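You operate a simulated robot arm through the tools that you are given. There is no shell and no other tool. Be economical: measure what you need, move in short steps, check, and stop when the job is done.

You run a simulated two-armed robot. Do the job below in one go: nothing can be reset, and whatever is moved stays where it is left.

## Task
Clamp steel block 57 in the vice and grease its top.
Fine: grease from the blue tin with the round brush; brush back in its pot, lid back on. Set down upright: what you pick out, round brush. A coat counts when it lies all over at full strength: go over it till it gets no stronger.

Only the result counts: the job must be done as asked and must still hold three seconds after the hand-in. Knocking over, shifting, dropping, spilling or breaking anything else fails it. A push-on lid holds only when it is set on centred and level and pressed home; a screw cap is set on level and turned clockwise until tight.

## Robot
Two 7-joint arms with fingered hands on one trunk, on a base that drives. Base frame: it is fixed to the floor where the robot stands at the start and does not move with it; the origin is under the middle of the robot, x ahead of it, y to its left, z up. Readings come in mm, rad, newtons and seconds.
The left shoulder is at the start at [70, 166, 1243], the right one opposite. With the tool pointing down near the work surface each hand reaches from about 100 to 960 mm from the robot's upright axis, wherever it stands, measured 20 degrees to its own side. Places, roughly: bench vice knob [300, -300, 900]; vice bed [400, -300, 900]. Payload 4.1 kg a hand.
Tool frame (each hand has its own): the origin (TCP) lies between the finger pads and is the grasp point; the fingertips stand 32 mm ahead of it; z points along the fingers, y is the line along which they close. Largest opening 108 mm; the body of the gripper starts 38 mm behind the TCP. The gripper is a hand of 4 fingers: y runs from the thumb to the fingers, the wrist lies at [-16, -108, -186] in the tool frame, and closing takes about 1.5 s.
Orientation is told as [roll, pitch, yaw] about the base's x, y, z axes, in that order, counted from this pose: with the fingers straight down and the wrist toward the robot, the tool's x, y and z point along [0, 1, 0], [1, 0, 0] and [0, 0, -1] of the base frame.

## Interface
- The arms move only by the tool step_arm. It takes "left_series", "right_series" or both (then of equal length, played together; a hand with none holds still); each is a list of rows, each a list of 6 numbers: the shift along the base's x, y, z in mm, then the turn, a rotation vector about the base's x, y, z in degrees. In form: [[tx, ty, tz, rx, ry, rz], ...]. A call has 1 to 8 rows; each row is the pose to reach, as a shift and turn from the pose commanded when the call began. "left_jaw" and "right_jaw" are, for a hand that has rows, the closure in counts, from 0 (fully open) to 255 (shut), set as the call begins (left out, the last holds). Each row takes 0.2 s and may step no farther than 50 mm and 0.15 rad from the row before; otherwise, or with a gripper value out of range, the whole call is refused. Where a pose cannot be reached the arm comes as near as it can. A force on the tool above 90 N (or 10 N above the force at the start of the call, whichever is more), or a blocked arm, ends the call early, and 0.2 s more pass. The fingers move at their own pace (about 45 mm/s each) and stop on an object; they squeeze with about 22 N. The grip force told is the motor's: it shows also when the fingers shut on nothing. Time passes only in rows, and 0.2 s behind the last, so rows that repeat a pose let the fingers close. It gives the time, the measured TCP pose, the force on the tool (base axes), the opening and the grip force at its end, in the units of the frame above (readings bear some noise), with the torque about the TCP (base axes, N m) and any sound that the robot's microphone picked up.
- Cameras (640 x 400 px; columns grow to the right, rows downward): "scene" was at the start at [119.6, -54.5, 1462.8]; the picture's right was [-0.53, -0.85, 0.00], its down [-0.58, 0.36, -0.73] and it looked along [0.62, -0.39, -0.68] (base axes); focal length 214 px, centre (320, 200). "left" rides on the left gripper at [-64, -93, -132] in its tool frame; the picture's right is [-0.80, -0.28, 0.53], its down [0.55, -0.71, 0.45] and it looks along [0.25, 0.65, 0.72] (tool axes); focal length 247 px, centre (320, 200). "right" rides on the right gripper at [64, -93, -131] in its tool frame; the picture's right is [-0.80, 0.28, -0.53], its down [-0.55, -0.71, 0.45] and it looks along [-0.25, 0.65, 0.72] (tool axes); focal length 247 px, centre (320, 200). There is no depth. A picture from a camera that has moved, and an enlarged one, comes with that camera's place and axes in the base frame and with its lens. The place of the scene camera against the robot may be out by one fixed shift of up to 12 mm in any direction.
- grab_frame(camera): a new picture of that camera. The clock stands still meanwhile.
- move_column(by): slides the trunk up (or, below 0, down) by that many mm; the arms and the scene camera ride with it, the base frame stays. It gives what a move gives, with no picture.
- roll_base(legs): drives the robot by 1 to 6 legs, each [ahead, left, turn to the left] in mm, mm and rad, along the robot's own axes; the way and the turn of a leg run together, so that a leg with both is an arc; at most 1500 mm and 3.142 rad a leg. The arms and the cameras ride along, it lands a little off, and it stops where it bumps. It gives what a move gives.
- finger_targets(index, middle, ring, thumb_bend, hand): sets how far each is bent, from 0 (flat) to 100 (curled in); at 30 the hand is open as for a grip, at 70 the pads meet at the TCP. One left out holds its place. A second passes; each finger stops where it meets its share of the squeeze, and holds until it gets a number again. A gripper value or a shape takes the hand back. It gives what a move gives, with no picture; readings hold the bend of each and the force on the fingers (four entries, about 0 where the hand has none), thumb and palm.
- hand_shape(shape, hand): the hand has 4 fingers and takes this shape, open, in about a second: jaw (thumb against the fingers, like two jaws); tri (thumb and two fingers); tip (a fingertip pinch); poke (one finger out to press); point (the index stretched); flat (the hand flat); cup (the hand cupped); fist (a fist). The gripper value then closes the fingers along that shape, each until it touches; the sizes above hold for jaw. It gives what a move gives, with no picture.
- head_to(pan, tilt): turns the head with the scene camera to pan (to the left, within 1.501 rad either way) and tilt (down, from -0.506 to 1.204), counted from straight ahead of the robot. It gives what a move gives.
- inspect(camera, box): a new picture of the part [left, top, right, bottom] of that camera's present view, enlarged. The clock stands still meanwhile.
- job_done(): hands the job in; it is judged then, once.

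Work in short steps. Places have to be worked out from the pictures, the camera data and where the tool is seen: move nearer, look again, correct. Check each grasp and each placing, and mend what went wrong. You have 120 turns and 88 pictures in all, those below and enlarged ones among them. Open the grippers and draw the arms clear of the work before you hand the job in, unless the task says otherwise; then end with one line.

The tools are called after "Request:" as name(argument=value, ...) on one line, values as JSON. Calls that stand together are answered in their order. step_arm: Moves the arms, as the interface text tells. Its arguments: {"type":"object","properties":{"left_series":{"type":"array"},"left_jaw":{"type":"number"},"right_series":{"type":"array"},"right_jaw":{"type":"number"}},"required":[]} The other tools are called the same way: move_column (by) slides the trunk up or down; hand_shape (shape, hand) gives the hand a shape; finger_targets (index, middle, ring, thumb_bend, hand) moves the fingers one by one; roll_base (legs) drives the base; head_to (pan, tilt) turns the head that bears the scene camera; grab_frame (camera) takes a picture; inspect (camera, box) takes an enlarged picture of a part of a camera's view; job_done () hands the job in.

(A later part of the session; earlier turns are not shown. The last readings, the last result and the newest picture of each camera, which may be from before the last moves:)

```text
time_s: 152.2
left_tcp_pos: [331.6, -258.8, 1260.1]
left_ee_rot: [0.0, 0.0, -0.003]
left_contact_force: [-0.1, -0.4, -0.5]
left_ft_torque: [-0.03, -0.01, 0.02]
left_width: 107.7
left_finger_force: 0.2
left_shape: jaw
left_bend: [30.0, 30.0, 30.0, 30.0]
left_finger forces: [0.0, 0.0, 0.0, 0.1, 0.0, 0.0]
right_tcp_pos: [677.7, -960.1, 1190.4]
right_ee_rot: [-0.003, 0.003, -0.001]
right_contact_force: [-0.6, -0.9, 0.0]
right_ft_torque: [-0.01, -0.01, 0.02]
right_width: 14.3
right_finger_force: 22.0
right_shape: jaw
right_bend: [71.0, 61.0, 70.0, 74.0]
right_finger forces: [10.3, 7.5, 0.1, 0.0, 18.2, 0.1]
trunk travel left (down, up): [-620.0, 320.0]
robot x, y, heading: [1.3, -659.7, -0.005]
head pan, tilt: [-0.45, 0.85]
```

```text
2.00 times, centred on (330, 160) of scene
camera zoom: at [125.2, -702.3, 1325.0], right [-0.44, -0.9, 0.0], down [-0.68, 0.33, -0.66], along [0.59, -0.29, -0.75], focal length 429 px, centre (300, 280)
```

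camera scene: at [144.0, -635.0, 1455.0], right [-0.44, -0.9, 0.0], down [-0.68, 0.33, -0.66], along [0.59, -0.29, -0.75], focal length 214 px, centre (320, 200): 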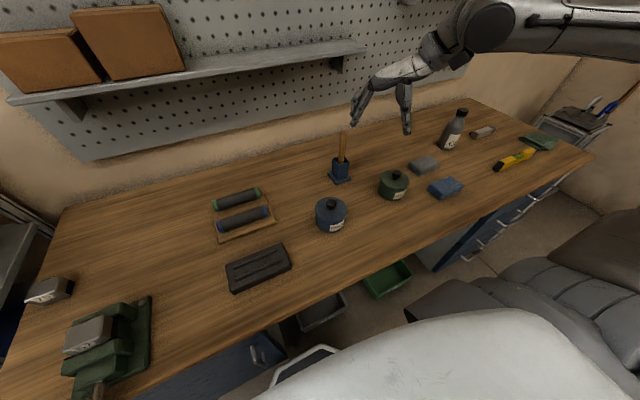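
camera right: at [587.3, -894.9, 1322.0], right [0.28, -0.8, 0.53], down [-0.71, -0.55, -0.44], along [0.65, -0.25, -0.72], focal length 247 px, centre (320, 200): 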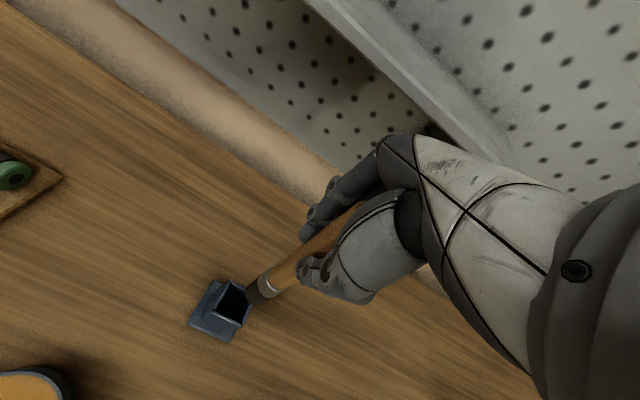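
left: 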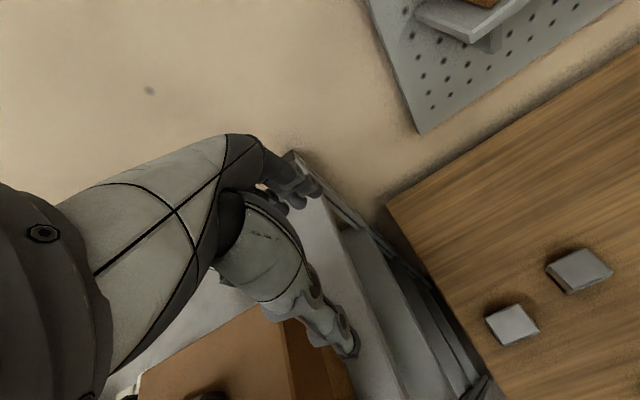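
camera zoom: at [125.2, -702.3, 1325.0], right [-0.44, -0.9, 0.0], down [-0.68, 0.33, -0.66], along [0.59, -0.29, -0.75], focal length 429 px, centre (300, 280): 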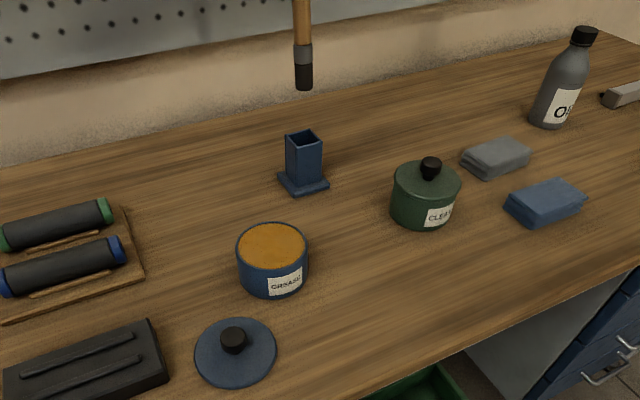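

Brush is out, tip about 150 mm below and 12 mm to -x of the TCP. I carry it over the grease tin: TCP to (515, -833, 1190), then check.

Request:
step_arm(right_series=[[-30, 24, 0, 0, 0, 0], [-60, 47, 0, 0, 0, 0], [-90, 70, 0, 0, 0, 0], [-120, 94, 0, 0, 0, 0], [-145, 113, 0, 0, 0, 0], [-163, 127, 0, 0, 0, 0], [-163, 127, -30, 0, 0, 0], [-163, 127, -60, 0, 0, 0]])

Request:
grab_frame(camera="right")

```text
time_s: 154.0
left_tcp_pos: [331.8, -260.2, 1258.4]
left_ee_rot: [0.0, 0.002, -0.004]
left_contact_force: [-0.2, -0.5, 1.0]
left_ft_torque: [0.01, -0.01, -0.02]
left_width: 107.9
left_finger_force: 0.0
left_shape: jaw
left_bend: [30.0, 30.0, 30.0, 30.0]
left_finger forces: [0.0, 0.0, 0.0, 0.1, 0.0, 0.0]
right_tcp_pos: [515.8, -831.7, 1129.8]
right_ee_rot: [-0.003, 0.004, -0.002]
right_contact_force: [-0.5, 0.2, -0.9]
right_ft_torque: [0.03, -0.03, -0.03]
right_width: 14.1
right_finger_force: 22.0
right_shape: jaw
right_bend: [71.0, 61.0, 70.0, 75.0]
right_finger forces: [10.7, 7.8, 0.0, 0.0, 18.2, 0.0]
trunk travel left (down, up): [-620.0, 320.0]
robot x, y, heading: [6.3, -660.7, 0.0]
head pan, tilt: [-0.45, 0.85]
```

```text
13 pictures are left
camera right: at [425.6, -767.6, 1259.5], right [0.28, -0.8, 0.53], down [-0.71, -0.55, -0.44], along [0.65, -0.25, -0.72], focal length 247 px, centre (320, 200)
```

right: 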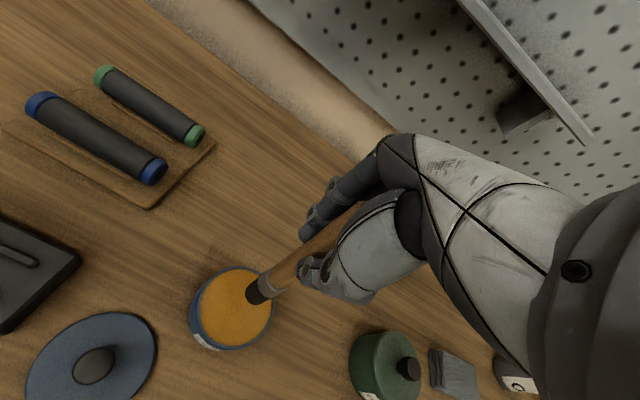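

The tip is right above the middle of the grease. I lower it in, swirl a little, and watch the force.

Request:
step_arm(right_series=[[0, 2, -20, 0, 0, 0], [0, 2, -40, 0, 0, 0], [0, 2, -55, 0, 0, 0], [0, 2, -64, 0, 0, 0]])

Request:
step_arm(right_series=[[10, 0, 0, 0, 0, 0], [0, 10, 0, 0, 0, 0], [-10, 0, 0, 0, 0, 0], [0, -10, 0, 0, 0, 0], [0, 0, 0, 0, 0, 0]])

Request:
step_arm(right_series=[[0, 0, 20, 0, 0, 0], [0, 0, 45, 0, 0, 0], [0, 0, 80, 0, 0, 0], [0, 0, 115, 0, 0, 0]])

Request:
grab_frame(camera="right")

```text
time_s: 155.0
left_tcp_pos: [330.4, -260.4, 1259.2]
left_ee_rot: [-0.001, 0.0, -0.004]
left_contact_force: [0.1, -0.1, 1.1]
left_ft_torque: [0.02, 0.04, -0.01]
left_width: 107.6
left_finger_force: 0.0
left_shape: jaw
left_bend: [30.0, 30.0, 30.0, 30.0]
left_finger forces: [0.0, 0.0, 0.0, 0.1, 0.0, 0.0]
right_tcp_pos: [515.2, -828.9, 1068.0]
right_ee_rot: [-0.004, -0.002, 0.003]
right_contact_force: [-0.2, 0.9, 21.3]
right_ft_torque: [-0.1, 0.0, 0.01]
right_width: 15.3
right_finger_force: 21.7
right_shape: jaw
right_bend: [72.0, 58.0, 71.0, 79.0]
right_finger forces: [0.0, 10.1, 7.7, 0.0, 25.7, 0.0]
trunk travel left (down, up): [-620.0, 320.0]
robot x, y, heading: [4.5, -658.2, -0.008]
head pan, tilt: [-0.45, 0.85]
```

```text
time_s: 156.2
left_tcp_pos: [330.0, -258.1, 1259.9]
left_ee_rot: [-0.002, -0.004, -0.003]
left_contact_force: [0.5, 0.2, -0.5]
left_ft_torque: [-0.01, -0.02, -0.01]
left_width: 107.9
left_finger_force: 0.0
left_shape: jaw
left_bend: [30.0, 30.0, 30.0, 30.0]
left_finger forces: [0.0, 0.0, 0.0, 0.0, 0.0, 0.0]
right_tcp_pos: [512.8, -829.1, 1067.8]
right_ee_rot: [-0.005, 0.001, 0.001]
right_contact_force: [-0.5, 1.0, 21.2]
right_ft_torque: [-0.15, -0.12, 0.01]
right_width: 15.6
right_finger_force: 22.5
right_shape: jaw
right_bend: [72.0, 58.0, 71.0, 79.0]
right_finger forces: [0.0, 10.6, 7.7, 0.1, 24.6, 0.1]
trunk travel left (down, up): [-620.0, 320.0]
robot x, y, heading: [11.6, -658.6, -0.006]
head pan, tilt: [-0.45, 0.85]
```

```text
time_s: 157.2
left_tcp_pos: [331.2, -259.9, 1259.1]
left_ee_rot: [-0.001, 0.0, -0.001]
left_contact_force: [0.3, -0.6, 0.4]
left_ft_torque: [0.02, 0.0, 0.01]
left_width: 107.6
left_finger_force: 0.0
left_shape: jaw
left_bend: [30.0, 30.0, 30.0, 30.0]
left_finger forces: [0.1, 0.1, 0.0, 0.1, 0.0, 0.1]
right_tcp_pos: [513.8, -827.2, 1181.6]
right_ee_rot: [-0.007, 0.003, -0.001]
right_contact_force: [-0.7, -0.4, 0.1]
right_ft_torque: [-0.01, 0.0, -0.03]
right_width: 14.0
right_finger_force: 21.9
right_shape: jaw
right_bend: [72.0, 59.0, 70.0, 79.0]
right_finger forces: [0.0, 8.4, 7.2, 0.0, 18.6, 0.0]
trunk travel left (down, up): [-620.0, 320.0]
robot x, y, heading: [9.8, -657.8, -0.003]
head pan, tilt: [-0.45, 0.85]
```

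```text
12 pictures are left
camera right: at [423.1, -762.4, 1312.7], right [0.29, -0.79, 0.54], down [-0.71, -0.55, -0.44], along [0.65, -0.25, -0.72], focal length 247 px, centre (320, 200)
```

right: 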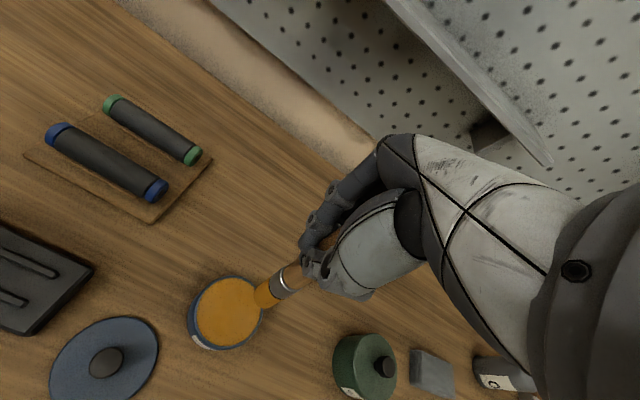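

The bristles are loaded with orange grease; the tip is now about (-12, -10, -138) from the TCP. I tuck the left arm in and drive left to reach block 57 in the vice.

Request:
step_arm(left_series=[[-15, -30, 0, 0, 0, 0], [-30, -60, 0, 0, 0, 0], [-45, -90, 0, 0, 0, 0], [-60, -120, 0, 0, 0, 0]])

Request:
roll_base(legs=[[-100, 0, 0], [0, 583, 0]])

Request:
grab_frame(camera="right")

```text
time_s: 158.2
left_tcp_pos: [269.6, -382.4, 1260.3]
left_ee_rot: [0.002, -0.001, -0.004]
left_contact_force: [0.2, -0.9, 0.3]
left_ft_torque: [0.0, -0.03, 0.01]
left_width: 107.7
left_finger_force: 0.0
left_shape: jaw
left_bend: [30.0, 30.0, 30.0, 30.0]
left_finger forces: [0.0, 0.0, 0.0, 0.0, 0.0, 0.0]
right_tcp_pos: [513.6, -831.3, 1182.0]
right_ee_rot: [-0.002, 0.002, -0.001]
right_contact_force: [0.6, -0.3, -1.1]
right_ft_torque: [0.03, 0.0, 0.02]
right_width: 14.4
right_finger_force: 22.1
right_shape: jaw
right_bend: [72.0, 59.0, 70.0, 79.0]
right_finger forces: [0.0, 8.4, 7.2, 0.0, 18.6, 0.1]
trunk travel left (down, up): [-620.0, 320.0]
robot x, y, heading: [0.8, -657.0, -0.004]
head pan, tilt: [-0.45, 0.85]
```

```text
time_s: 162.3
left_tcp_pos: [174.3, 204.2, 1258.4]
left_ee_rot: [0.0, 0.0, -0.007]
left_contact_force: [1.3, 0.1, 0.2]
left_ft_torque: [0.01, -0.04, 0.02]
left_width: 107.8
left_finger_force: 0.1
left_shape: jaw
left_bend: [30.0, 30.0, 30.0, 30.0]
left_finger forces: [0.0, 0.1, 0.1, 0.0, 0.1, 0.0]
right_tcp_pos: [416.9, -244.6, 1181.3]
right_ee_rot: [-0.002, 0.003, -0.004]
right_contact_force: [0.7, 0.5, -0.6]
right_ft_torque: [-0.03, 0.0, -0.02]
right_width: 14.4
right_finger_force: 22.4
right_shape: jaw
right_bend: [72.0, 59.0, 70.0, 79.0]
right_finger forces: [0.0, 8.4, 7.2, 0.1, 18.6, 0.1]
trunk travel left (down, up): [-620.0, 320.0]
robot x, y, heading: [-90.0, -74.4, -0.003]
head pan, tilt: [-0.45, 0.85]
```

```text
11 pictures are left
camera right: at [326.8, -180.1, 1312.2], right [0.28, -0.8, 0.53], down [-0.71, -0.55, -0.44], along [0.65, -0.25, -0.72], focal length 247 px, centre (320, 200)
```

right: 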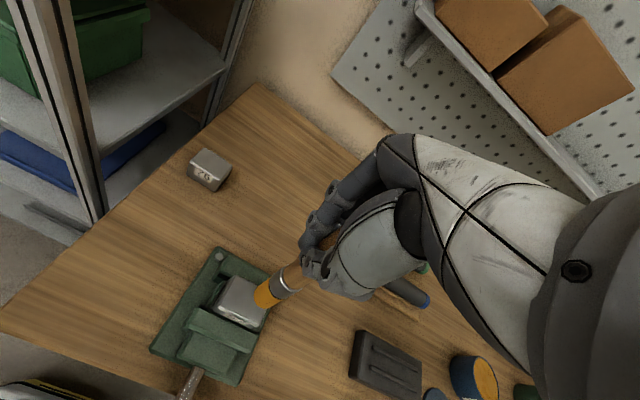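

The brush hangs over block 57, whose top centre I judge at (415, -252). I move over the centre and creep down until contact.

Request:
step_arm(right_series=[[5, 1, -20, 0, 0, 0], [10, 2, -40, 0, 0, 0], [10, 2, -55, 0, 0, 0], [10, 2, -62, 0, 0, 0], [10, 2, -66, 0, 0, 0]])

Request:
step_arm(right_series=[[0, 0, -2, 0, 0, 0], [0, 0, -4, 0, 0, 0]])

```text
time_s: 163.5
left_tcp_pos: [175.7, 202.7, 1259.7]
left_ee_rot: [-0.001, 0.002, -0.007]
left_contact_force: [0.6, -0.2, 0.1]
left_ft_torque: [-0.01, 0.01, -0.01]
left_width: 107.6
left_finger_force: 0.1
left_shape: jaw
left_bend: [30.0, 30.0, 30.0, 30.0]
left_finger forces: [0.0, 0.0, 0.0, 0.1, 0.1, 0.1]
right_tcp_pos: [427.7, -242.5, 1114.7]
right_ee_rot: [-0.004, 0.003, -0.003]
right_contact_force: [0.2, 0.0, -0.6]
right_ft_torque: [0.03, -0.02, -0.01]
right_width: 14.3
right_finger_force: 21.6
right_shape: jaw
right_bend: [72.0, 59.0, 70.0, 79.0]
right_finger forces: [0.0, 8.2, 7.1, 0.0, 18.5, 0.0]
trunk travel left (down, up): [-620.0, 320.0]
robot x, y, heading: [-91.2, -73.3, -0.009]
head pan, tilt: [-0.45, 0.85]
```

```text
time_s: 164.1
left_tcp_pos: [174.1, 204.8, 1260.0]
left_ee_rot: [0.001, 0.0, -0.006]
left_contact_force: [-0.5, 0.4, -1.0]
left_ft_torque: [0.03, 0.0, 0.03]
left_width: 107.8
left_finger_force: 0.0
left_shape: jaw
left_bend: [30.0, 30.0, 30.0, 30.0]
left_finger forces: [0.0, 0.1, 0.0, 0.0, 0.1, 0.0]
right_tcp_pos: [427.7, -243.2, 1112.1]
right_ee_rot: [-0.006, -0.001, -0.001]
right_contact_force: [-0.3, 0.2, 10.7]
right_ft_torque: [-0.08, -0.04, 0.0]
right_width: 14.5
right_finger_force: 21.8
right_shape: jaw
right_bend: [72.0, 59.0, 71.0, 79.0]
right_finger forces: [0.0, 8.7, 7.9, 0.2, 21.3, 0.0]
trunk travel left (down, up): [-620.0, 320.0]
robot x, y, heading: [-93.9, -71.1, -0.009]
head pan, tilt: [-0.45, 0.85]
```

Contact with 11 N. I start brushing in strokes along y over the whole top.

Request:
step_arm(right_series=[[-18, 0, 0, 0, 0, 0], [-18, 25, 0, 0, 0, 0], [-18, 0, 0, 0, 0, 0], [-18, -25, 0, 0, 0, 0], [-9, -25, 0, 0, 0, 0], [-9, 0, 0, 0, 0, 0], [-9, 25, 0, 0, 0, 0], [0, 25, 0, 0, 0, 0]])

Request:
step_arm(right_series=[[0, -25, 0, 0, 0, 0], [0, -50, 0, 0, 0, 0], [9, -50, 0, 0, 0, 0], [9, -25, 0, 0, 0, 0], [9, 0, 0, 0, 0, 0], [18, 0, 0, 0, 0, 0], [18, -25, 0, 0, 0, 0], [18, -50, 0, 0, 0, 0]])

Request:
step_arm(right_series=[[-18, 25, 0, 0, 0, 0], [-18, 25, 30, 0, 0, 0], [-18, 25, 65, 0, 0, 0]])

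Request:
inspect(camera="right", box=[180, 230, 340, 360])

```text
time_s: 165.9
left_tcp_pos: [174.0, 204.7, 1260.1]
left_ee_rot: [0.0, -0.002, -0.006]
left_contact_force: [0.4, 1.1, -0.7]
left_ft_torque: [-0.01, 0.0, 0.03]
left_width: 107.6
left_finger_force: 0.0
left_shape: jaw
left_bend: [30.0, 30.0, 30.0, 30.0]
left_finger forces: [0.1, 0.0, 0.1, 0.1, 0.0, 0.0]
right_tcp_pos: [427.1, -219.5, 1110.4]
right_ee_rot: [-0.003, 0.002, -0.005]
right_contact_force: [0.6, -1.3, 3.3]
right_ft_torque: [-0.14, 0.05, -0.03]
right_width: 14.2
right_finger_force: 21.9
right_shape: jaw
right_bend: [72.0, 59.0, 71.0, 78.0]
right_finger forces: [0.6, 8.5, 10.8, 0.2, 20.6, 0.1]
trunk travel left (down, up): [-620.0, 320.0]
robot x, y, heading: [-90.8, -72.4, -0.009]
head pan, tilt: [-0.45, 0.85]
```

```text
time_s: 167.7
left_tcp_pos: [173.4, 203.6, 1259.9]
left_ee_rot: [0.002, 0.0, -0.007]
left_contact_force: [-0.4, 0.4, 0.0]
left_ft_torque: [0.03, 0.04, 0.0]
left_width: 107.5
left_finger_force: 0.1
left_shape: jaw
left_bend: [30.0, 30.0, 30.0, 30.0]
left_finger forces: [0.1, 0.0, 0.1, 0.1, 0.0, 0.1]
right_tcp_pos: [446.4, -269.8, 1111.3]
right_ee_rot: [-0.003, 0.003, -0.004]
right_contact_force: [-0.1, 0.7, -0.1]
right_ft_torque: [0.05, 0.01, 0.04]
right_width: 14.0
right_finger_force: 22.0
right_shape: jaw
right_bend: [72.0, 60.0, 70.0, 78.0]
right_finger forces: [0.0, 8.7, 7.8, 0.0, 19.6, 0.0]
trunk travel left (down, up): [-620.0, 320.0]
robot x, y, heading: [-91.7, -74.2, -0.007]
head pan, tilt: [-0.45, 0.85]
```

```text
time_s: 168.5
left_tcp_pos: [175.5, 203.7, 1260.0]
left_ee_rot: [0.0, 0.001, -0.008]
left_contact_force: [-1.2, 0.1, -0.3]
left_ft_torque: [-0.01, -0.01, -0.01]
left_width: 107.8
left_finger_force: 0.1
left_shape: jaw
left_bend: [30.0, 30.0, 30.0, 30.0]
left_finger forces: [0.0, 0.0, 0.1, 0.1, 0.0, 0.0]
right_tcp_pos: [428.8, -242.3, 1174.9]
right_ee_rot: [-0.003, 0.004, -0.004]
right_contact_force: [-0.3, 0.3, -0.6]
right_ft_torque: [-0.01, 0.0, -0.05]
right_width: 14.0
right_finger_force: 22.0
right_shape: jaw
right_bend: [72.0, 60.0, 70.0, 78.0]
right_finger forces: [0.0, 8.4, 7.7, 0.1, 19.4, 0.1]
trunk travel left (down, up): [-620.0, 320.0]
robot x, y, heading: [-88.0, -72.8, -0.007]
head pan, tilt: [-0.45, 0.85]
```

```text
3.08 times, centred on (260, 295) of right
camera zoom: at [337.7, -177.0, 1305.6], right [0.28, -0.8, 0.53], down [-0.71, -0.55, -0.44], along [0.65, -0.25, -0.72], focal length 760 px, centre (505, -92)
```

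zoom: 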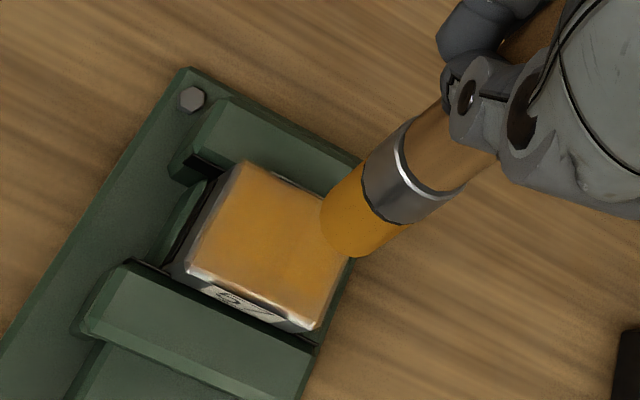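

The coat covers nearly all, slightly thinner toward the -y end. I go over it again a bit lower and shifted 3 mm toward -y, with strokes in both directions.

Request:
step_arm(right_series=[[0, 0, -45, 0, 0, 0], [0, 0, -66.5, 0, 0, 0], [-18, -3, -66.5, 0, 0, 0], [-18, -29, -66.5, 0, 0, 0], [-10, -29, -66.5, 0, 0, 0], [0, -29, -66.5, 0, 0, 0], [10, -29, -66.5, 0, 0, 0], [20, -29, -66.5, 0, 0, 0]])

Request:
step_arm(right_series=[[0, 10, 0, 0, 0, 0], [-12, 10, 0, 0, 0, 0], [-26, 10, 0, 0, 0, 0], [-38, 10, 0, 0, 0, 0], [-38, 20, 0, 0, 0, 0], [-26, 20, 0, 0, 0, 0], [-12, 20, 0, 0, 0, 0], [0, 20, 0, 0, 0, 0]])

Request:
step_arm(right_series=[[0, 10, 0, 0, 0, 0], [-12, 10, 0, 0, 0, 0], [-26, 10, 0, 0, 0, 0], [-38, 10, 0, 0, 0, 0], [-38, 20, 0, 0, 0, 0], [-26, 20, 0, 0, 0, 0], [-12, 20, 0, 0, 0, 0], [0, 20, 0, 0, 0, 0]])

Request:
step_arm(right_series=[[0, 11, 0, 0, 0, 0], [-12, 11, 0, 0, 0, 0], [-26, 11, 0, 0, 0, 0], [-38, 11, 0, 0, 0, 0], [-38, -10, 0, 0, 0, 0], [-28, -10, 0, 0, 0, 0], [-28, 11, 0, 0, 0, 0], [-19, 11, 0, 0, 0, 0]])

Request:
step_arm(right_series=[[0, -25, 0, 0, 0, 0], [0, -51, 0, 0, 0, 0], [9, -51, 0, 0, 0, 0], [9, -25, 0, 0, 0, 0], [9, 0, 0, 0, 0, 0], [19, 0, 0, 0, 0, 0], [19, -25, 0, 0, 0, 0], [19, -51, 0, 0, 0, 0]])

Request:
step_arm(right_series=[[-38, 0, 0, 0, 0, 0], [-38, 25, 0, 0, 0, 0], [-38, 51, 0, 0, 0, 0], [-19, 28, 0, 0, 0, 0], [-19, 28, 30, 0, 0, 0], [-19, 28, 66, 0, 0, 0]])

Request:
inspect(camera="right", box=[180, 230, 340, 360])

```text
time_s: 170.3
left_tcp_pos: [177.7, 204.9, 1259.4]
left_ee_rot: [0.0, 0.003, -0.006]
left_contact_force: [0.2, -0.3, 0.1]
left_ft_torque: [-0.01, -0.03, 0.03]
left_width: 107.7
left_finger_force: 0.1
left_shape: jaw
left_bend: [30.0, 30.0, 30.0, 30.0]
left_finger forces: [0.1, 0.1, 0.0, 0.1, 0.0, 0.0]
right_tcp_pos: [449.1, -272.2, 1108.9]
right_ee_rot: [-0.005, 0.007, -0.004]
right_contact_force: [-0.4, 0.4, 1.3]
right_ft_torque: [0.01, 0.02, -0.01]
right_width: 14.1
right_finger_force: 22.0
right_shape: jaw
right_bend: [72.0, 59.0, 70.0, 79.0]
right_finger forces: [0.0, 8.1, 9.2, 0.1, 20.2, 0.0]
trunk travel left (down, up): [-620.0, 320.0]
robot x, y, heading: [-92.3, -74.2, -0.006]
head pan, tilt: [-0.45, 0.85]
```

```text
time_s: 172.1
left_tcp_pos: [175.8, 203.2, 1259.4]
left_ee_rot: [0.0, 0.0, -0.008]
left_contact_force: [-0.4, 0.1, -0.1]
left_ft_torque: [-0.02, 0.01, 0.0]
left_width: 107.7
left_finger_force: 0.1
left_shape: jaw
left_bend: [30.0, 30.0, 30.0, 30.0]
left_finger forces: [0.0, 0.0, 0.1, 0.0, 0.0, 0.0]
right_tcp_pos: [446.5, -251.3, 1108.1]
right_ee_rot: [-0.001, 0.002, -0.003]
right_contact_force: [-1.1, 0.1, 1.4]
right_ft_torque: [0.04, 0.0, -0.02]
right_width: 14.0
right_finger_force: 22.2
right_shape: jaw
right_bend: [72.0, 60.0, 70.0, 78.0]
right_finger forces: [0.0, 8.1, 10.4, 0.0, 21.0, 0.1]
trunk travel left (down, up): [-620.0, 320.0]
robot x, y, heading: [-95.3, -73.5, -0.008]
head pan, tilt: [-0.45, 0.85]
```

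```text
time_s: 173.9
left_tcp_pos: [175.7, 203.7, 1259.2]
left_ee_rot: [0.001, 0.001, -0.008]
left_contact_force: [0.2, 0.2, 0.1]
left_ft_torque: [-0.01, -0.01, -0.04]
left_width: 107.8
left_finger_force: 0.1
left_shape: jaw
left_bend: [30.0, 30.0, 30.0, 30.0]
left_finger forces: [0.0, 0.0, 0.0, 0.1, 0.0, 0.1]
right_tcp_pos: [444.9, -231.2, 1108.6]
right_ee_rot: [-0.003, 0.003, -0.003]
right_contact_force: [-0.6, 0.1, 1.4]
right_ft_torque: [-0.02, 0.11, -0.01]
right_width: 13.6
right_finger_force: 22.1
right_shape: jaw
right_bend: [72.0, 60.0, 71.0, 78.0]
right_finger forces: [0.1, 8.1, 11.4, 0.0, 21.8, 0.1]
trunk travel left (down, up): [-620.0, 320.0]
robot x, y, heading: [-89.2, -74.2, -0.01]
head pan, tilt: [-0.45, 0.85]
```

```text
time_s: 175.7
left_tcp_pos: [173.7, 204.7, 1260.5]
left_ee_rot: [0.0, 0.0, -0.007]
left_contact_force: [0.2, -0.3, -0.8]
left_ft_torque: [-0.01, -0.03, -0.01]
left_width: 107.8
left_finger_force: 0.0
left_shape: jaw
left_bend: [30.0, 30.0, 30.0, 30.0]
left_finger forces: [0.0, 0.0, 0.0, 0.1, 0.0, 0.1]
right_tcp_pos: [427.2, -220.1, 1108.2]
right_ee_rot: [-0.003, 0.001, -0.004]
right_contact_force: [-1.0, 0.7, 5.3]
right_ft_torque: [-0.01, 0.03, -0.04]
right_width: 14.4
right_finger_force: 21.9
right_shape: jaw
right_bend: [72.0, 59.0, 71.0, 79.0]
right_finger forces: [0.1, 8.2, 12.3, 0.0, 23.2, 0.0]
trunk travel left (down, up): [-620.0, 320.0]
robot x, y, heading: [-88.1, -74.3, -0.006]
head pan, tilt: [-0.45, 0.85]
```

```text
time_s: 177.5
left_tcp_pos: [175.0, 203.7, 1260.6]
left_ee_rot: [0.001, 0.001, -0.008]
left_contact_force: [-0.1, 0.2, -0.4]
left_ft_torque: [-0.03, -0.01, 0.02]
left_width: 107.6
left_finger_force: 0.0
left_shape: jaw
left_bend: [30.0, 30.0, 30.0, 30.0]
left_finger forces: [0.1, 0.0, 0.1, 0.1, 0.0, 0.1]
right_tcp_pos: [447.6, -272.6, 1107.5]
right_ee_rot: [-0.003, -0.001, -0.003]
right_contact_force: [-0.9, -0.1, 1.8]
right_ft_torque: [-0.02, -0.01, 0.02]
right_width: 13.6
right_finger_force: 21.8
right_shape: jaw
right_bend: [72.0, 60.0, 70.0, 79.0]
right_finger forces: [0.1, 7.9, 11.1, 0.0, 20.5, 0.0]
trunk travel left (down, up): [-620.0, 320.0]
robot x, y, heading: [-93.1, -76.0, -0.012]
head pan, tilt: [-0.45, 0.85]
```

```text
time_s: 178.9
left_tcp_pos: [174.7, 204.4, 1259.8]
left_ee_rot: [0.001, 0.001, -0.007]
left_contact_force: [0.6, 0.9, 0.8]
left_ft_torque: [0.03, 0.01, 0.03]
left_width: 107.9
left_finger_force: 0.1
left_shape: jaw
left_bend: [30.0, 30.0, 30.0, 30.0]
left_finger forces: [0.0, 0.1, 0.0, 0.0, 0.0, 0.0]
right_tcp_pos: [427.9, -245.5, 1177.8]
right_ee_rot: [-0.005, 0.003, -0.002]
right_contact_force: [-0.1, 0.2, -0.6]
right_ft_torque: [0.02, -0.02, 0.01]
right_width: 13.9
right_finger_force: 22.0
right_shape: jaw
right_bend: [72.0, 60.0, 70.0, 78.0]
right_finger forces: [0.0, 7.4, 11.2, 0.0, 20.6, 0.1]
trunk travel left (down, up): [-620.0, 320.0]
robot x, y, heading: [-90.4, -74.0, -0.006]
head pan, tilt: [-0.45, 0.85]
```

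```text
3.08 times, centred on (260, 295) of right
camera zoom: at [337.9, -180.7, 1309.0], right [0.28, -0.8, 0.53], down [-0.71, -0.55, -0.44], along [0.65, -0.25, -0.72], focal length 760 px, centre (505, -92)
```

zoom: 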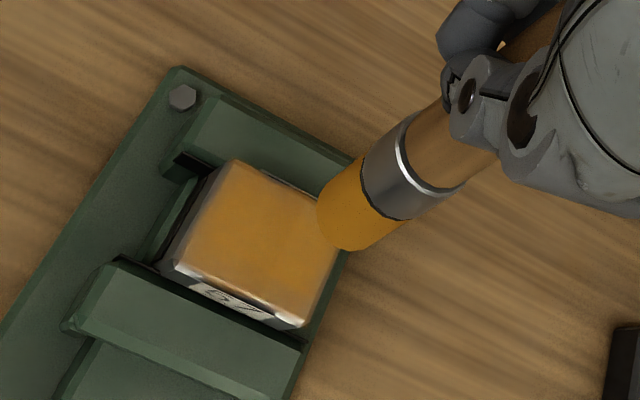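

The coat looks even; only the front -y corner may be paler. I make one more full pass with close strokes along x, reaching slightly past all edges.

Request:
step_arm(right_series=[[0, 0, -45, 0, 0, 0], [0, 0, -67.5, 0, 0, 0], [20, 25, -67.5, 0, 0, 0], [0, 25, -67.5, 0, 0, 0], [-20, 25, -67.5, 0, 0, 0], [-20, 17, -67.5, 0, 0, 0], [0, 17, -67.5, 0, 0, 0], [20, 17, -67.5, 0, 0, 0]])

Request:
step_arm(right_series=[[0, -8, 0, 0, 0, 0], [-20, -8, 0, 0, 0, 0], [-40, -8, 0, 0, 0, 0], [-40, -16, 0, 0, 0, 0], [-20, -16, 0, 0, 0, 0], [0, -16, 0, 0, 0, 0], [0, -24, 0, 0, 0, 0], [-20, -24, 0, 0, 0, 0]])

Request:
step_arm(right_series=[[-20, 0, 0, 0, 0, 0], [-20, -8, 0, 0, 0, 0], [0, -8, 0, 0, 0, 0], [20, -8, 0, 0, 0, 0], [20, -16, 0, 0, 0, 0], [0, -16, 0, 0, 0, 0], [-20, -16, 0, 0, 0, 0], [-20, -23, 0, 0, 0, 0]])

Request:
step_arm(right_series=[[20, 0, 0, 0, 0, 0], [40, 0, 0, 0, 0, 0], [20, 0, 0, 0, 0, 0], [0, 0, 0, 0, 0, 0], [0, 15, 0, 0, 0, 0], [0, 30, 0, 0, 0, 0], [0, 10, 0, 0, 0, 0], [0, 0, 0, 0, 0, 0]])

Request:
step_arm(right_series=[[10, 4, 0, 0, 0, 0], [20, 30, 0, 0, 0, 0], [20, 30, 35, 0, 0, 0], [0, 75, 70, 0, 0, 0], [0, 100, 80, 0, 0, 0]])

Request:
inspect(camera="right", box=[220, 240, 400, 380])

```text
time_s: 180.7
left_tcp_pos: [176.3, 203.2, 1259.4]
left_ee_rot: [0.0, 0.001, -0.008]
left_contact_force: [0.4, 0.0, 0.1]
left_ft_torque: [0.03, 0.01, 0.02]
left_width: 107.5
left_finger_force: 0.0
left_shape: jaw
left_bend: [30.0, 30.0, 30.0, 30.0]
left_finger forces: [0.0, 0.1, 0.0, 0.0, 0.0, 0.0]
right_tcp_pos: [449.8, -225.9, 1107.7]
right_ee_rot: [-0.004, 0.006, -0.004]
right_contact_force: [-0.5, 1.1, -0.1]
right_ft_torque: [0.0, 0.02, 0.0]
right_width: 13.9
right_finger_force: 22.3
right_shape: jaw
right_bend: [72.0, 60.0, 70.0, 78.0]
right_finger forces: [0.0, 7.2, 11.4, 0.1, 20.8, 0.0]
trunk travel left (down, up): [-620.0, 320.0]
robot x, y, heading: [-89.3, -73.6, -0.008]
head pan, tilt: [-0.45, 0.85]
```

```text
time_s: 182.5
left_tcp_pos: [174.5, 206.0, 1260.3]
left_ee_rot: [0.0, 0.0, -0.008]
left_contact_force: [-0.3, -0.1, 0.0]
left_ft_torque: [-0.03, -0.04, 0.01]
left_width: 107.6
left_finger_force: 0.1
left_shape: jaw
left_bend: [30.0, 30.0, 30.0, 30.0]
left_finger forces: [0.1, 0.1, 0.1, 0.1, 0.0, 0.1]
right_tcp_pos: [424.6, -250.0, 1109.2]
right_ee_rot: [-0.005, 0.002, -0.002]
right_contact_force: [0.2, -1.1, 1.6]
right_ft_torque: [0.03, -0.03, -0.01]
right_width: 13.8
right_finger_force: 21.7
right_shape: jaw
right_bend: [72.0, 60.0, 70.0, 78.0]
right_finger forces: [0.1, 7.5, 12.0, 0.0, 21.6, 0.1]
trunk travel left (down, up): [-620.0, 320.0]
robot x, y, heading: [-90.2, -73.2, -0.008]
head pan, tilt: [-0.45, 0.85]
```

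```text
time_s: 184.3
left_tcp_pos: [174.2, 203.6, 1259.9]
left_ee_rot: [0.001, -0.001, -0.007]
left_contact_force: [-0.1, -0.1, -0.7]
left_ft_torque: [-0.01, 0.03, 0.01]
left_width: 107.7
left_finger_force: 0.0
left_shape: jaw
left_bend: [30.0, 30.0, 30.0, 30.0]
left_finger forces: [0.0, 0.1, 0.1, 0.1, 0.1, 0.0]
right_tcp_pos: [405.4, -273.2, 1109.3]
right_ee_rot: [-0.003, 0.002, -0.006]
right_contact_force: [0.2, 1.6, 4.1]
right_ft_torque: [0.11, -0.01, -0.02]
right_width: 13.9
right_finger_force: 21.8
right_shape: jaw
right_bend: [72.0, 60.0, 70.0, 79.0]
right_finger forces: [0.0, 8.8, 12.7, 0.1, 23.3, 0.0]
trunk travel left (down, up): [-620.0, 320.0]
robot x, y, heading: [-90.1, -73.9, -0.006]
head pan, tilt: [-0.45, 0.85]
```

```text
time_s: 186.1
left_tcp_pos: [176.1, 204.2, 1259.3]
left_ee_rot: [0.002, 0.0, -0.008]
left_contact_force: [-0.2, -0.3, -0.1]
left_ft_torque: [0.02, -0.01, -0.02]
left_width: 107.9
left_finger_force: 0.1
left_shape: jaw
left_bend: [30.0, 30.0, 30.0, 30.0]
left_finger forces: [0.0, 0.1, 0.1, 0.1, 0.1, 0.0]
right_tcp_pos: [408.4, -275.6, 1109.2]
right_ee_rot: [-0.005, 0.002, -0.001]
right_contact_force: [0.2, -0.1, -0.9]
right_ft_torque: [-0.03, 0.01, 0.02]
right_width: 14.1
right_finger_force: 22.1
right_shape: jaw
right_bend: [72.0, 60.0, 70.0, 79.0]
right_finger forces: [0.1, 7.4, 12.5, 0.0, 21.4, 0.0]
trunk travel left (down, up): [-620.0, 320.0]
robot x, y, heading: [-92.3, -75.6, -0.006]
head pan, tilt: [-0.45, 0.85]
```

```text
refused: row 4 steps farther than a row can; nothing moved
```

```text
2.86 times, centred on (310, 310) of right
camera zoom: at [317.5, -209.6, 1240.3], right [0.28, -0.8, 0.53], down [-0.71, -0.55, -0.44], along [0.65, -0.25, -0.72], focal length 706 px, centre (349, -114)
```

zoom: 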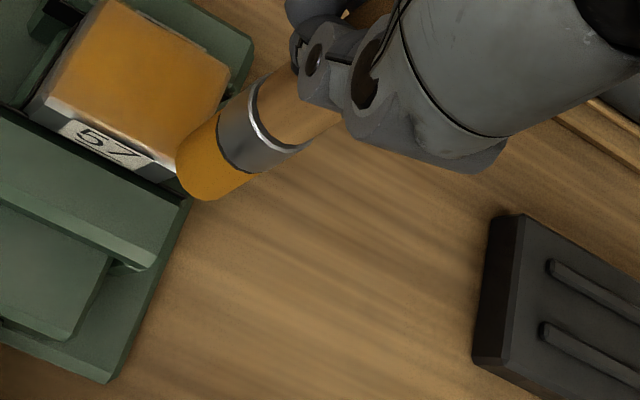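

The coat is even right into the corners. I lift the brush clear to the side and take one full look.

Request:
step_arm(right_series=[[0, 0, 35, 0, 0, 0], [0, 0, 70, 0, 0, 0], [0, -40, 80, 0, 0, 0], [0, -70, 85, 0, 0, 0]])

Request:
inspect(camera="right", box=[100, 220, 300, 360])

```text
time_s: 187.1
left_tcp_pos: [175.7, 204.0, 1260.7]
left_ee_rot: [0.0, 0.0, -0.008]
left_contact_force: [-0.7, 0.0, -0.7]
left_ft_torque: [-0.01, 0.02, 0.0]
left_width: 107.9
left_finger_force: 0.1
left_shape: jaw
left_bend: [30.0, 30.0, 30.0, 30.0]
left_finger forces: [0.0, 0.1, 0.0, 0.0, 0.0, 0.0]
right_tcp_pos: [407.3, -342.3, 1194.3]
right_ee_rot: [-0.005, 0.003, -0.001]
right_contact_force: [0.2, -0.7, -0.6]
right_ft_torque: [-0.01, -0.01, -0.05]
right_width: 13.9
right_finger_force: 22.0
right_shape: jaw
right_bend: [72.0, 60.0, 70.0, 79.0]
right_finger forces: [0.0, 7.1, 12.0, 0.0, 20.7, 0.0]
trunk travel left (down, up): [-620.0, 320.0]
robot x, y, heading: [-88.6, -74.1, -0.004]
head pan, tilt: [-0.45, 0.85]
```

```text
2.86 times, centred on (200, 290) of right
camera zoom: at [317.5, -277.7, 1325.1], right [0.28, -0.8, 0.53], down [-0.71, -0.55, -0.44], along [0.65, -0.25, -0.72], focal length 706 px, centre (663, -57)
```

zoom: 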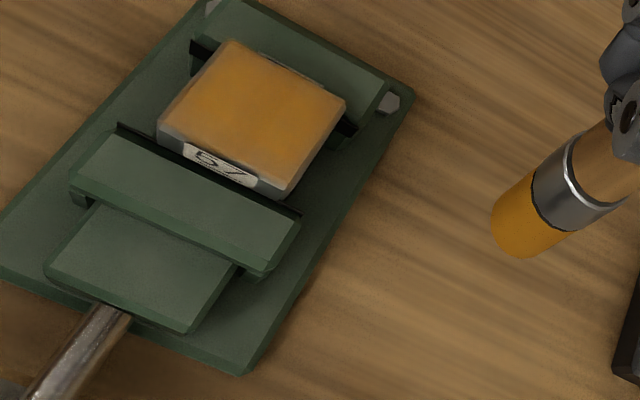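

The coat is even over the whole top, and the block is firmly between the jaws. Now I drive back to return the brush to its pot.

Request:
roll_base(legs=[[0, -583, 0], [95, 0, 0]])

```text
time_s: 191.1
left_tcp_pos: [263.4, -384.3, 1258.9]
left_ee_rot: [0.0, 0.0, -0.004]
left_contact_force: [-0.4, 0.5, 0.6]
left_ft_torque: [-0.01, 0.03, 0.0]
left_width: 107.8
left_finger_force: 0.1
left_shape: jaw
left_bend: [30.0, 30.0, 30.0, 30.0]
left_finger forces: [0.1, 0.0, 0.1, 0.0, 0.0, 0.0]
right_tcp_pos: [497.6, -931.2, 1194.1]
right_ee_rot: [-0.005, 0.004, -0.002]
right_contact_force: [0.4, 0.6, -0.9]
right_ft_torque: [-0.01, -0.04, -0.03]
right_width: 13.8
right_finger_force: 22.1
right_shape: jaw
right_bend: [72.0, 60.0, 70.0, 79.0]
right_finger forces: [0.0, 7.2, 12.0, 0.0, 20.7, 0.1]
trunk travel left (down, up): [-620.0, 320.0]
robot x, y, heading: [-1.8, -662.2, -0.004]
head pan, tilt: [-0.45, 0.85]
```

I move over the pot, TCP to (676, -941), keep the tip above the mouth, and look.

Request:
step_arm(right_series=[[40, -2, 0, 0, 0, 0], [80, -4, 0, 0, 0, 0], [120, -7, 0, 0, 0, 0], [155, -9, 0, 0, 0, 0], [178, -10, 0, 0, 0, 0], [178, -10, -35, 0, 0, 0], [178, -10, -70, 0, 0, 0], [178, -10, -70, 0, 0, 0]])

Request:
inspect(camera="right", box=[150, 180, 350, 350])

```text
time_s: 192.9
left_tcp_pos: [263.3, -385.7, 1259.6]
left_ee_rot: [-0.001, -0.001, -0.005]
left_contact_force: [0.0, 0.0, 0.5]
left_ft_torque: [-0.01, -0.04, -0.03]
left_width: 107.9
left_finger_force: 0.0
left_shape: jaw
left_bend: [30.0, 30.0, 30.0, 30.0]
left_finger forces: [0.0, 0.0, 0.1, 0.0, 0.0, 0.0]
right_tcp_pos: [675.0, -940.5, 1122.0]
right_ee_rot: [-0.003, 0.002, -0.004]
right_contact_force: [0.3, 0.0, 0.1]
right_ft_torque: [0.02, 0.02, -0.03]
right_width: 13.6
right_finger_force: 21.6
right_shape: jaw
right_bend: [72.0, 60.0, 70.0, 79.0]
right_finger forces: [0.0, 7.1, 11.7, 0.0, 20.7, 0.0]
trunk travel left (down, up): [-620.0, 320.0]
robot x, y, heading: [-2.0, -664.4, 0.0]
head pan, tilt: [-0.45, 0.85]
```

```text
2.35 times, centred on (250, 265) of right
camera zoom: at [586.0, -875.8, 1252.5], right [0.28, -0.8, 0.53], down [-0.71, -0.55, -0.44], along [0.65, -0.25, -0.72], focal length 581 px, centre (485, 47)
```

zoom: 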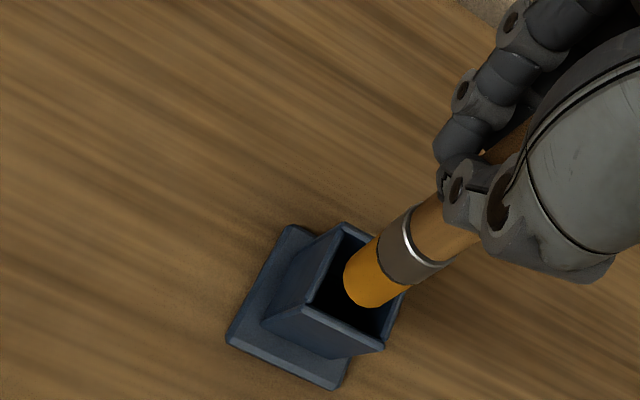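

The tip would meet the mouth about 10 mm short in x and 8 mm off in y. I correct by (+11, -8), lower 25 mm and look again.

Request:
step_arm(right_series=[[6, -4, 0, 0, 0, 0], [11, -8, 0, 0, 0, 0], [11, -8, -12, 0, 0, 0], [11, -8, -25, 0, 0, 0], [11, -8, -25, 0, 0, 0]])

Request:
inspect(camera="right", box=[150, 180, 350, 350])

```text
time_s: 194.1
left_tcp_pos: [263.8, -384.7, 1259.7]
left_ee_rot: [-0.001, -0.003, -0.005]
left_contact_force: [-0.8, -0.8, 0.7]
left_ft_torque: [0.0, 0.02, -0.03]
left_width: 107.6
left_finger_force: 0.1
left_shape: jaw
left_bend: [30.0, 30.0, 30.0, 30.0]
left_finger forces: [0.0, 0.1, 0.0, 0.1, 0.0, 0.0]
right_tcp_pos: [686.2, -948.6, 1098.9]
right_ee_rot: [-0.003, 0.004, -0.002]
right_contact_force: [0.3, 0.1, -0.1]
right_ft_torque: [0.05, 0.0, -0.01]
right_width: 13.9
right_finger_force: 22.4
right_shape: jaw
right_bend: [72.0, 60.0, 70.0, 79.0]
right_finger forces: [0.1, 7.2, 11.8, 0.0, 20.7, 0.0]
trunk travel left (down, up): [-620.0, 320.0]
robot x, y, heading: [-1.8, -660.4, -0.009]
head pan, tilt: [-0.45, 0.85]
```

```text
2.35 times, centred on (250, 265) of right
camera zoom: at [595.0, -883.9, 1229.3], right [0.28, -0.8, 0.53], down [-0.71, -0.55, -0.44], along [0.65, -0.25, -0.72], focal length 581 px, centre (485, 47)
```

zoom: 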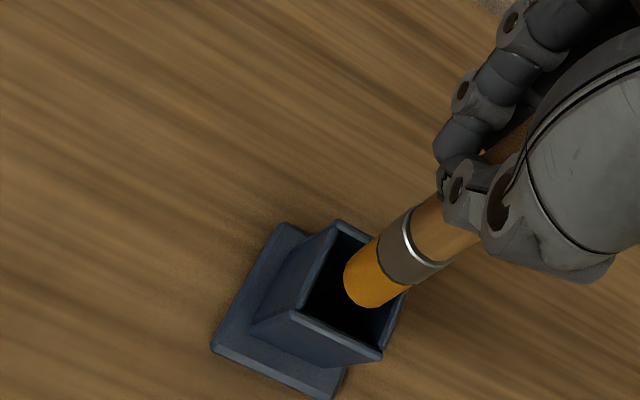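

The tip now lines up with the mouth centre. I lower into the pot in steps, watching the force.

Request:
step_arm(right_series=[[2, -1, -12, 0, 0, 0], [3, -1, -25, 0, 0, 0], [3, -1, -38, 0, 0, 0], [3, -1, -50, 0, 0, 0]])

Request:
step_arm(right_series=[[0, 0, -6, 0, 0, 0], [0, 0, -12, 0, 0, 0], [0, 0, -17, 0, 0, 0]])

```text
time_s: 195.1
left_tcp_pos: [262.2, -384.8, 1260.2]
left_ee_rot: [0.001, 0.001, -0.006]
left_contact_force: [-0.4, -0.4, -0.3]
left_ft_torque: [-0.01, 0.02, 0.01]
left_width: 107.8
left_finger_force: 0.1
left_shape: jaw
left_bend: [30.0, 30.0, 30.0, 30.0]
left_finger forces: [0.0, 0.0, 0.1, 0.1, 0.0, 0.1]
right_tcp_pos: [688.8, -950.3, 1050.2]
right_ee_rot: [-0.001, 0.002, -0.001]
right_contact_force: [-1.4, 0.3, 0.6]
right_ft_torque: [-0.02, 0.14, -0.05]
right_width: 13.7
right_finger_force: 21.6
right_shape: jaw
right_bend: [72.0, 60.0, 70.0, 79.0]
right_finger forces: [0.0, 7.3, 13.2, 0.1, 22.8, 0.0]
trunk travel left (down, up): [-620.0, 320.0]
robot x, y, heading: [-4.3, -661.7, -0.001]
head pan, tilt: [-0.45, 0.85]
```

```text
time_s: 195.9
left_tcp_pos: [262.8, -384.8, 1259.3]
left_ee_rot: [0.0, 0.001, -0.006]
left_contact_force: [0.0, 0.3, 0.2]
left_ft_torque: [-0.01, 0.0, -0.02]
left_width: 107.7
left_finger_force: 0.0
left_shape: jaw
left_bend: [30.0, 30.0, 30.0, 30.0]
left_finger forces: [0.0, 0.0, 0.0, 0.0, 0.0, 0.1]
right_tcp_pos: [687.0, -950.0, 1031.9]
right_ee_rot: [-0.004, 0.003, 0.0]
right_contact_force: [-1.3, 0.0, 1.0]
right_ft_torque: [-0.01, 0.12, -0.01]
right_width: 13.8
right_finger_force: 21.9
right_shape: jaw
right_bend: [72.0, 60.0, 70.0, 79.0]
right_finger forces: [0.0, 7.0, 13.4, 0.0, 22.8, 0.0]
trunk travel left (down, up): [-620.0, 320.0]
robot x, y, heading: [-2.5, -661.2, 0.0]
head pan, tilt: [-0.45, 0.85]
```

It slides in with almost no force. I creep on to the bottom of the pot.

Request:
step_arm(right_series=[[0, 0, -3, 0, 0, 0], [0, 0, -6, 0, 0, 0]])

Request:
step_arm(right_series=[[0, 0, -2, 0, 0, 0], [0, 0, -4, 0, 0, 0]])

```text
time_s: 196.5
left_tcp_pos: [263.0, -384.8, 1260.2]
left_ee_rot: [-0.001, -0.001, -0.006]
left_contact_force: [-0.2, 1.0, 0.1]
left_ft_torque: [0.02, 0.01, 0.01]
left_width: 107.8
left_finger_force: 0.1
left_shape: jaw
left_bend: [30.0, 30.0, 30.0, 30.0]
left_finger forces: [0.0, 0.0, 0.0, 0.0, 0.1, 0.0]
right_tcp_pos: [687.6, -952.0, 1025.5]
right_ee_rot: [-0.003, 0.003, 0.0]
right_contact_force: [-0.9, 0.4, 0.2]
right_ft_torque: [0.01, 0.06, -0.05]
right_width: 13.9
right_finger_force: 21.8
right_shape: jaw
right_bend: [72.0, 60.0, 70.0, 79.0]
right_finger forces: [0.1, 7.2, 13.2, 0.1, 23.0, 0.0]
trunk travel left (down, up): [-620.0, 320.0]
robot x, y, heading: [-3.1, -663.4, -0.01]
head pan, tilt: [-0.45, 0.85]
```

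```text
time_s: 197.1
left_tcp_pos: [262.6, -384.5, 1258.6]
left_ee_rot: [-0.001, -0.001, -0.004]
left_contact_force: [0.0, 0.1, -0.2]
left_ft_torque: [0.01, 0.03, -0.02]
left_width: 107.5
left_finger_force: 0.0
left_shape: jaw
left_bend: [30.0, 30.0, 30.0, 30.0]
left_finger forces: [0.1, 0.1, 0.1, 0.0, 0.0, 0.1]
right_tcp_pos: [687.2, -953.0, 1024.0]
right_ee_rot: [-0.003, 0.001, -0.001]
right_contact_force: [-1.8, -0.6, -0.3]
right_ft_torque: [0.0, 0.06, -0.01]
right_width: 13.5
right_finger_force: 22.1
right_shape: jaw
right_bend: [72.0, 60.0, 70.0, 79.0]
right_finger forces: [0.0, 7.2, 13.0, 0.0, 22.5, 0.0]
right hand out of reach, approached as far as the arm can: row 2
trunk travel left (down, up): [-620.0, 320.0]
robot x, y, heading: [-3.7, -662.1, -0.006]
head pan, tilt: [-0.45, 0.85]
```

At the reach limit with the tip within a few mm of the pot floor. I open the hand gently and rise straight up.

Request:
step_arm(right_series=[[0, 0, 0, 0, 0, 0], [0, 0, 0, 0, 0, 0], [0, 0, 0, 0, 0, 0], [0, 0, 0, 0, 0, 0], [0, 0, 0, 0, 0, 0], [0, 0, 0, 0, 0, 0]], right_jaw=60)

Request:
step_arm(right_series=[[0, 0, 25, 0, 0, 0], [0, 0, 60, 0, 0, 0], [0, 0, 100, 0, 0, 0], [0, 0, 140, 0, 0, 0]])

Request:
grab_frame(camera="right")

```text
time_s: 198.5
left_tcp_pos: [263.5, -385.6, 1259.6]
left_ee_rot: [0.0, 0.001, -0.006]
left_contact_force: [0.2, 0.9, -0.2]
left_ft_torque: [-0.01, -0.05, -0.01]
left_width: 107.3
left_finger_force: 0.1
left_shape: jaw
left_bend: [30.0, 30.0, 30.0, 30.0]
left_finger forces: [0.0, 0.0, 0.1, 0.1, 0.0, 0.1]
right_tcp_pos: [685.3, -951.9, 1023.2]
right_ee_rot: [-0.004, 0.003, 0.0]
right_contact_force: [-0.2, -0.2, 0.4]
right_ft_torque: [-0.01, -0.02, -0.02]
right_width: 82.6
right_finger_force: 0.0
right_shape: jaw
right_bend: [26.0, 36.0, 33.0, 57.0]
right_finger forces: [0.1, 0.0, 0.0, 0.1, 0.0, 0.1]
trunk travel left (down, up): [-620.0, 320.0]
robot x, y, heading: [-0.4, -662.1, -0.006]
head pan, tilt: [-0.45, 0.85]
```

```text
time_s: 199.5
left_tcp_pos: [261.7, -386.0, 1260.1]
left_ee_rot: [-0.001, 0.0, -0.005]
left_contact_force: [-0.7, -0.4, 0.2]
left_ft_torque: [0.0, -0.02, 0.0]
left_width: 107.6
left_finger_force: 0.1
left_shape: jaw
left_bend: [30.0, 30.0, 30.0, 30.0]
left_finger forces: [0.0, 0.0, 0.1, 0.0, 0.0, 0.0]
right_tcp_pos: [680.8, -953.1, 1163.5]
right_ee_rot: [-0.006, 0.003, -0.001]
right_contact_force: [-0.5, 1.3, 0.4]
right_ft_torque: [-0.02, 0.03, 0.0]
right_width: 82.4
right_finger_force: 0.0
right_shape: jaw
right_bend: [26.0, 36.0, 33.0, 57.0]
right_finger forces: [0.0, 0.1, 0.1, 0.0, 0.0, 0.0]
trunk travel left (down, up): [-620.0, 320.0]
robot x, y, heading: [-7.4, -660.3, -0.004]
head pan, tilt: [-0.45, 0.85]
```

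```text
4 pictures are left
camera right: at [591.2, -887.2, 1294.5], right [0.28, -0.8, 0.54], down [-0.71, -0.55, -0.44], along [0.65, -0.25, -0.72], focal length 247 px, centre (320, 200)
```

right: 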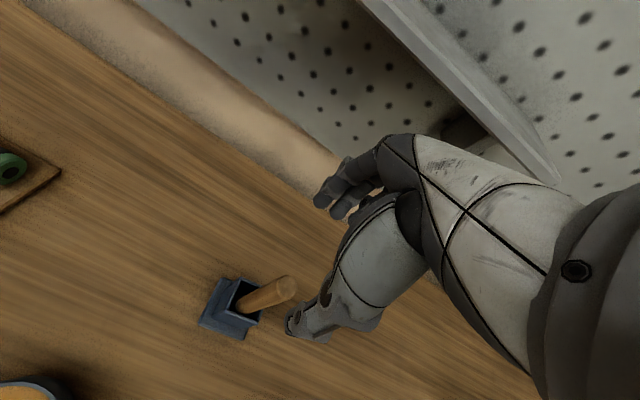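

The brush stands in its pot. Now the lid: I drive back to where I put it down and return over it at (406.5, -743).

Request:
roll_base(legs=[[-85, 0, 0], [0, 138, 0]])

```text
time_s: 201.5
left_tcp_pos: [178.1, -247.8, 1259.1]
left_ee_rot: [0.002, 0.001, 0.004]
left_contact_force: [0.9, 0.9, 0.2]
left_ft_torque: [-0.01, 0.01, 0.01]
left_width: 107.7
left_finger_force: 0.1
left_shape: jaw
left_bend: [30.0, 30.0, 30.0, 30.0]
left_finger forces: [0.0, 0.0, 0.0, 0.1, 0.0, 0.0]
right_tcp_pos: [601.7, -811.9, 1161.1]
right_ee_rot: [-0.004, 0.003, 0.006]
right_contact_force: [0.0, 0.6, -0.3]
right_ft_torque: [0.0, 0.03, 0.01]
right_width: 82.4
right_finger_force: 0.1
right_shape: jaw
right_bend: [26.0, 36.0, 33.0, 57.0]
right_finger forces: [0.0, 0.0, 0.0, 0.1, 0.0, 0.0]
trunk travel left (down, up): [-620.0, 320.0]
robot x, y, heading: [-87.6, -527.4, 0.005]
head pan, tilt: [-0.45, 0.85]
```

I move over the lid at z = 1020 and take a look from above to confirm the position.

Request:
step_arm(right_series=[[-40, 14, 0, 0, 0, 0], [-80, 28, -20, 0, 0, 0], [-120, 42, -50, 0, 0, 0], [-160, 56, -80, 0.2, -0.2, -0.3], [-195, 68.5, -110, 0.2, -0.2, -0.3], [-195, 68.5, -141, 0.2, -0.2, -0.3], [-195, 68.5, -141, 0.2, -0.2, -0.3]], right_jaw=90)

Request:
grab_frame(camera="right")

```text
refused: row 3 steps farther than a row can; nothing moved
```

```text
3 pictures are left
camera right: at [511.0, -747.7, 1293.1], right [0.29, -0.79, 0.53], down [-0.7, -0.55, -0.44], along [0.65, -0.25, -0.72], focal length 247 px, centre (320, 200)
```

right: 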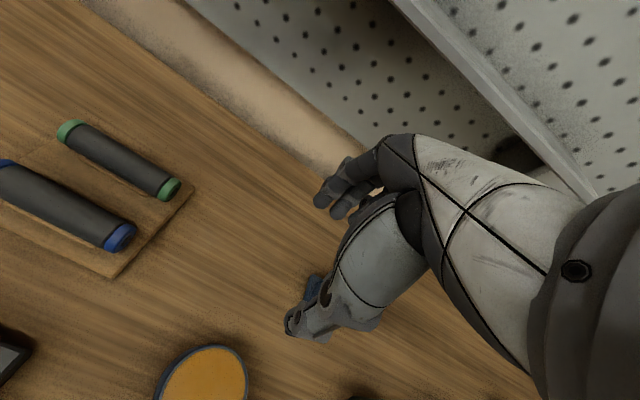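

A row was too long; I resend with shorter steps (no picture yet).

Request:
step_arm(right_series=[[-38, 14, 0, 0, 0, 0], [-76, 28, -15, 0, 0, 0], [-114, 41, -35, 0, 0, 0], [-150, 54, -60, 0.2, -0.2, -0.3], [-180, 64, -90, 0.2, -0.2, -0.3], [-195, 68.5, -120, 0.2, -0.2, -0.3], [-195, 68.5, -141, 0.2, -0.2, -0.3], [-195, 68.5, -141, 0.2, -0.2, -0.3]], right_jaw=90)

```text
time_s: 203.3
left_tcp_pos: [176.4, -245.8, 1259.4]
left_ee_rot: [0.0, 0.001, 0.002]
left_contact_force: [-0.7, 0.6, -0.2]
left_ft_torque: [0.04, 0.0, -0.04]
left_width: 107.6
left_finger_force: 0.1
left_shape: jaw
left_bend: [30.0, 30.0, 30.0, 30.0]
left_finger forces: [0.0, 0.0, 0.0, 0.0, 0.0, 0.0]
right_tcp_pos: [406.4, -743.4, 1023.2]
right_ee_rot: [-0.002, 0.0, -0.001]
right_contact_force: [0.2, -0.1, -0.6]
right_ft_torque: [-0.01, 0.03, 0.01]
right_width: 70.0
right_finger_force: 0.1
right_shape: jaw
right_bend: [27.0, 39.0, 37.0, 64.0]
right_finger forces: [0.0, 0.1, 0.0, 0.1, 0.0, 0.1]
trunk travel left (down, up): [-620.0, 320.0]
robot x, y, heading: [-88.2, -528.1, 0.001]
head pan, tilt: [-0.45, 0.85]
```

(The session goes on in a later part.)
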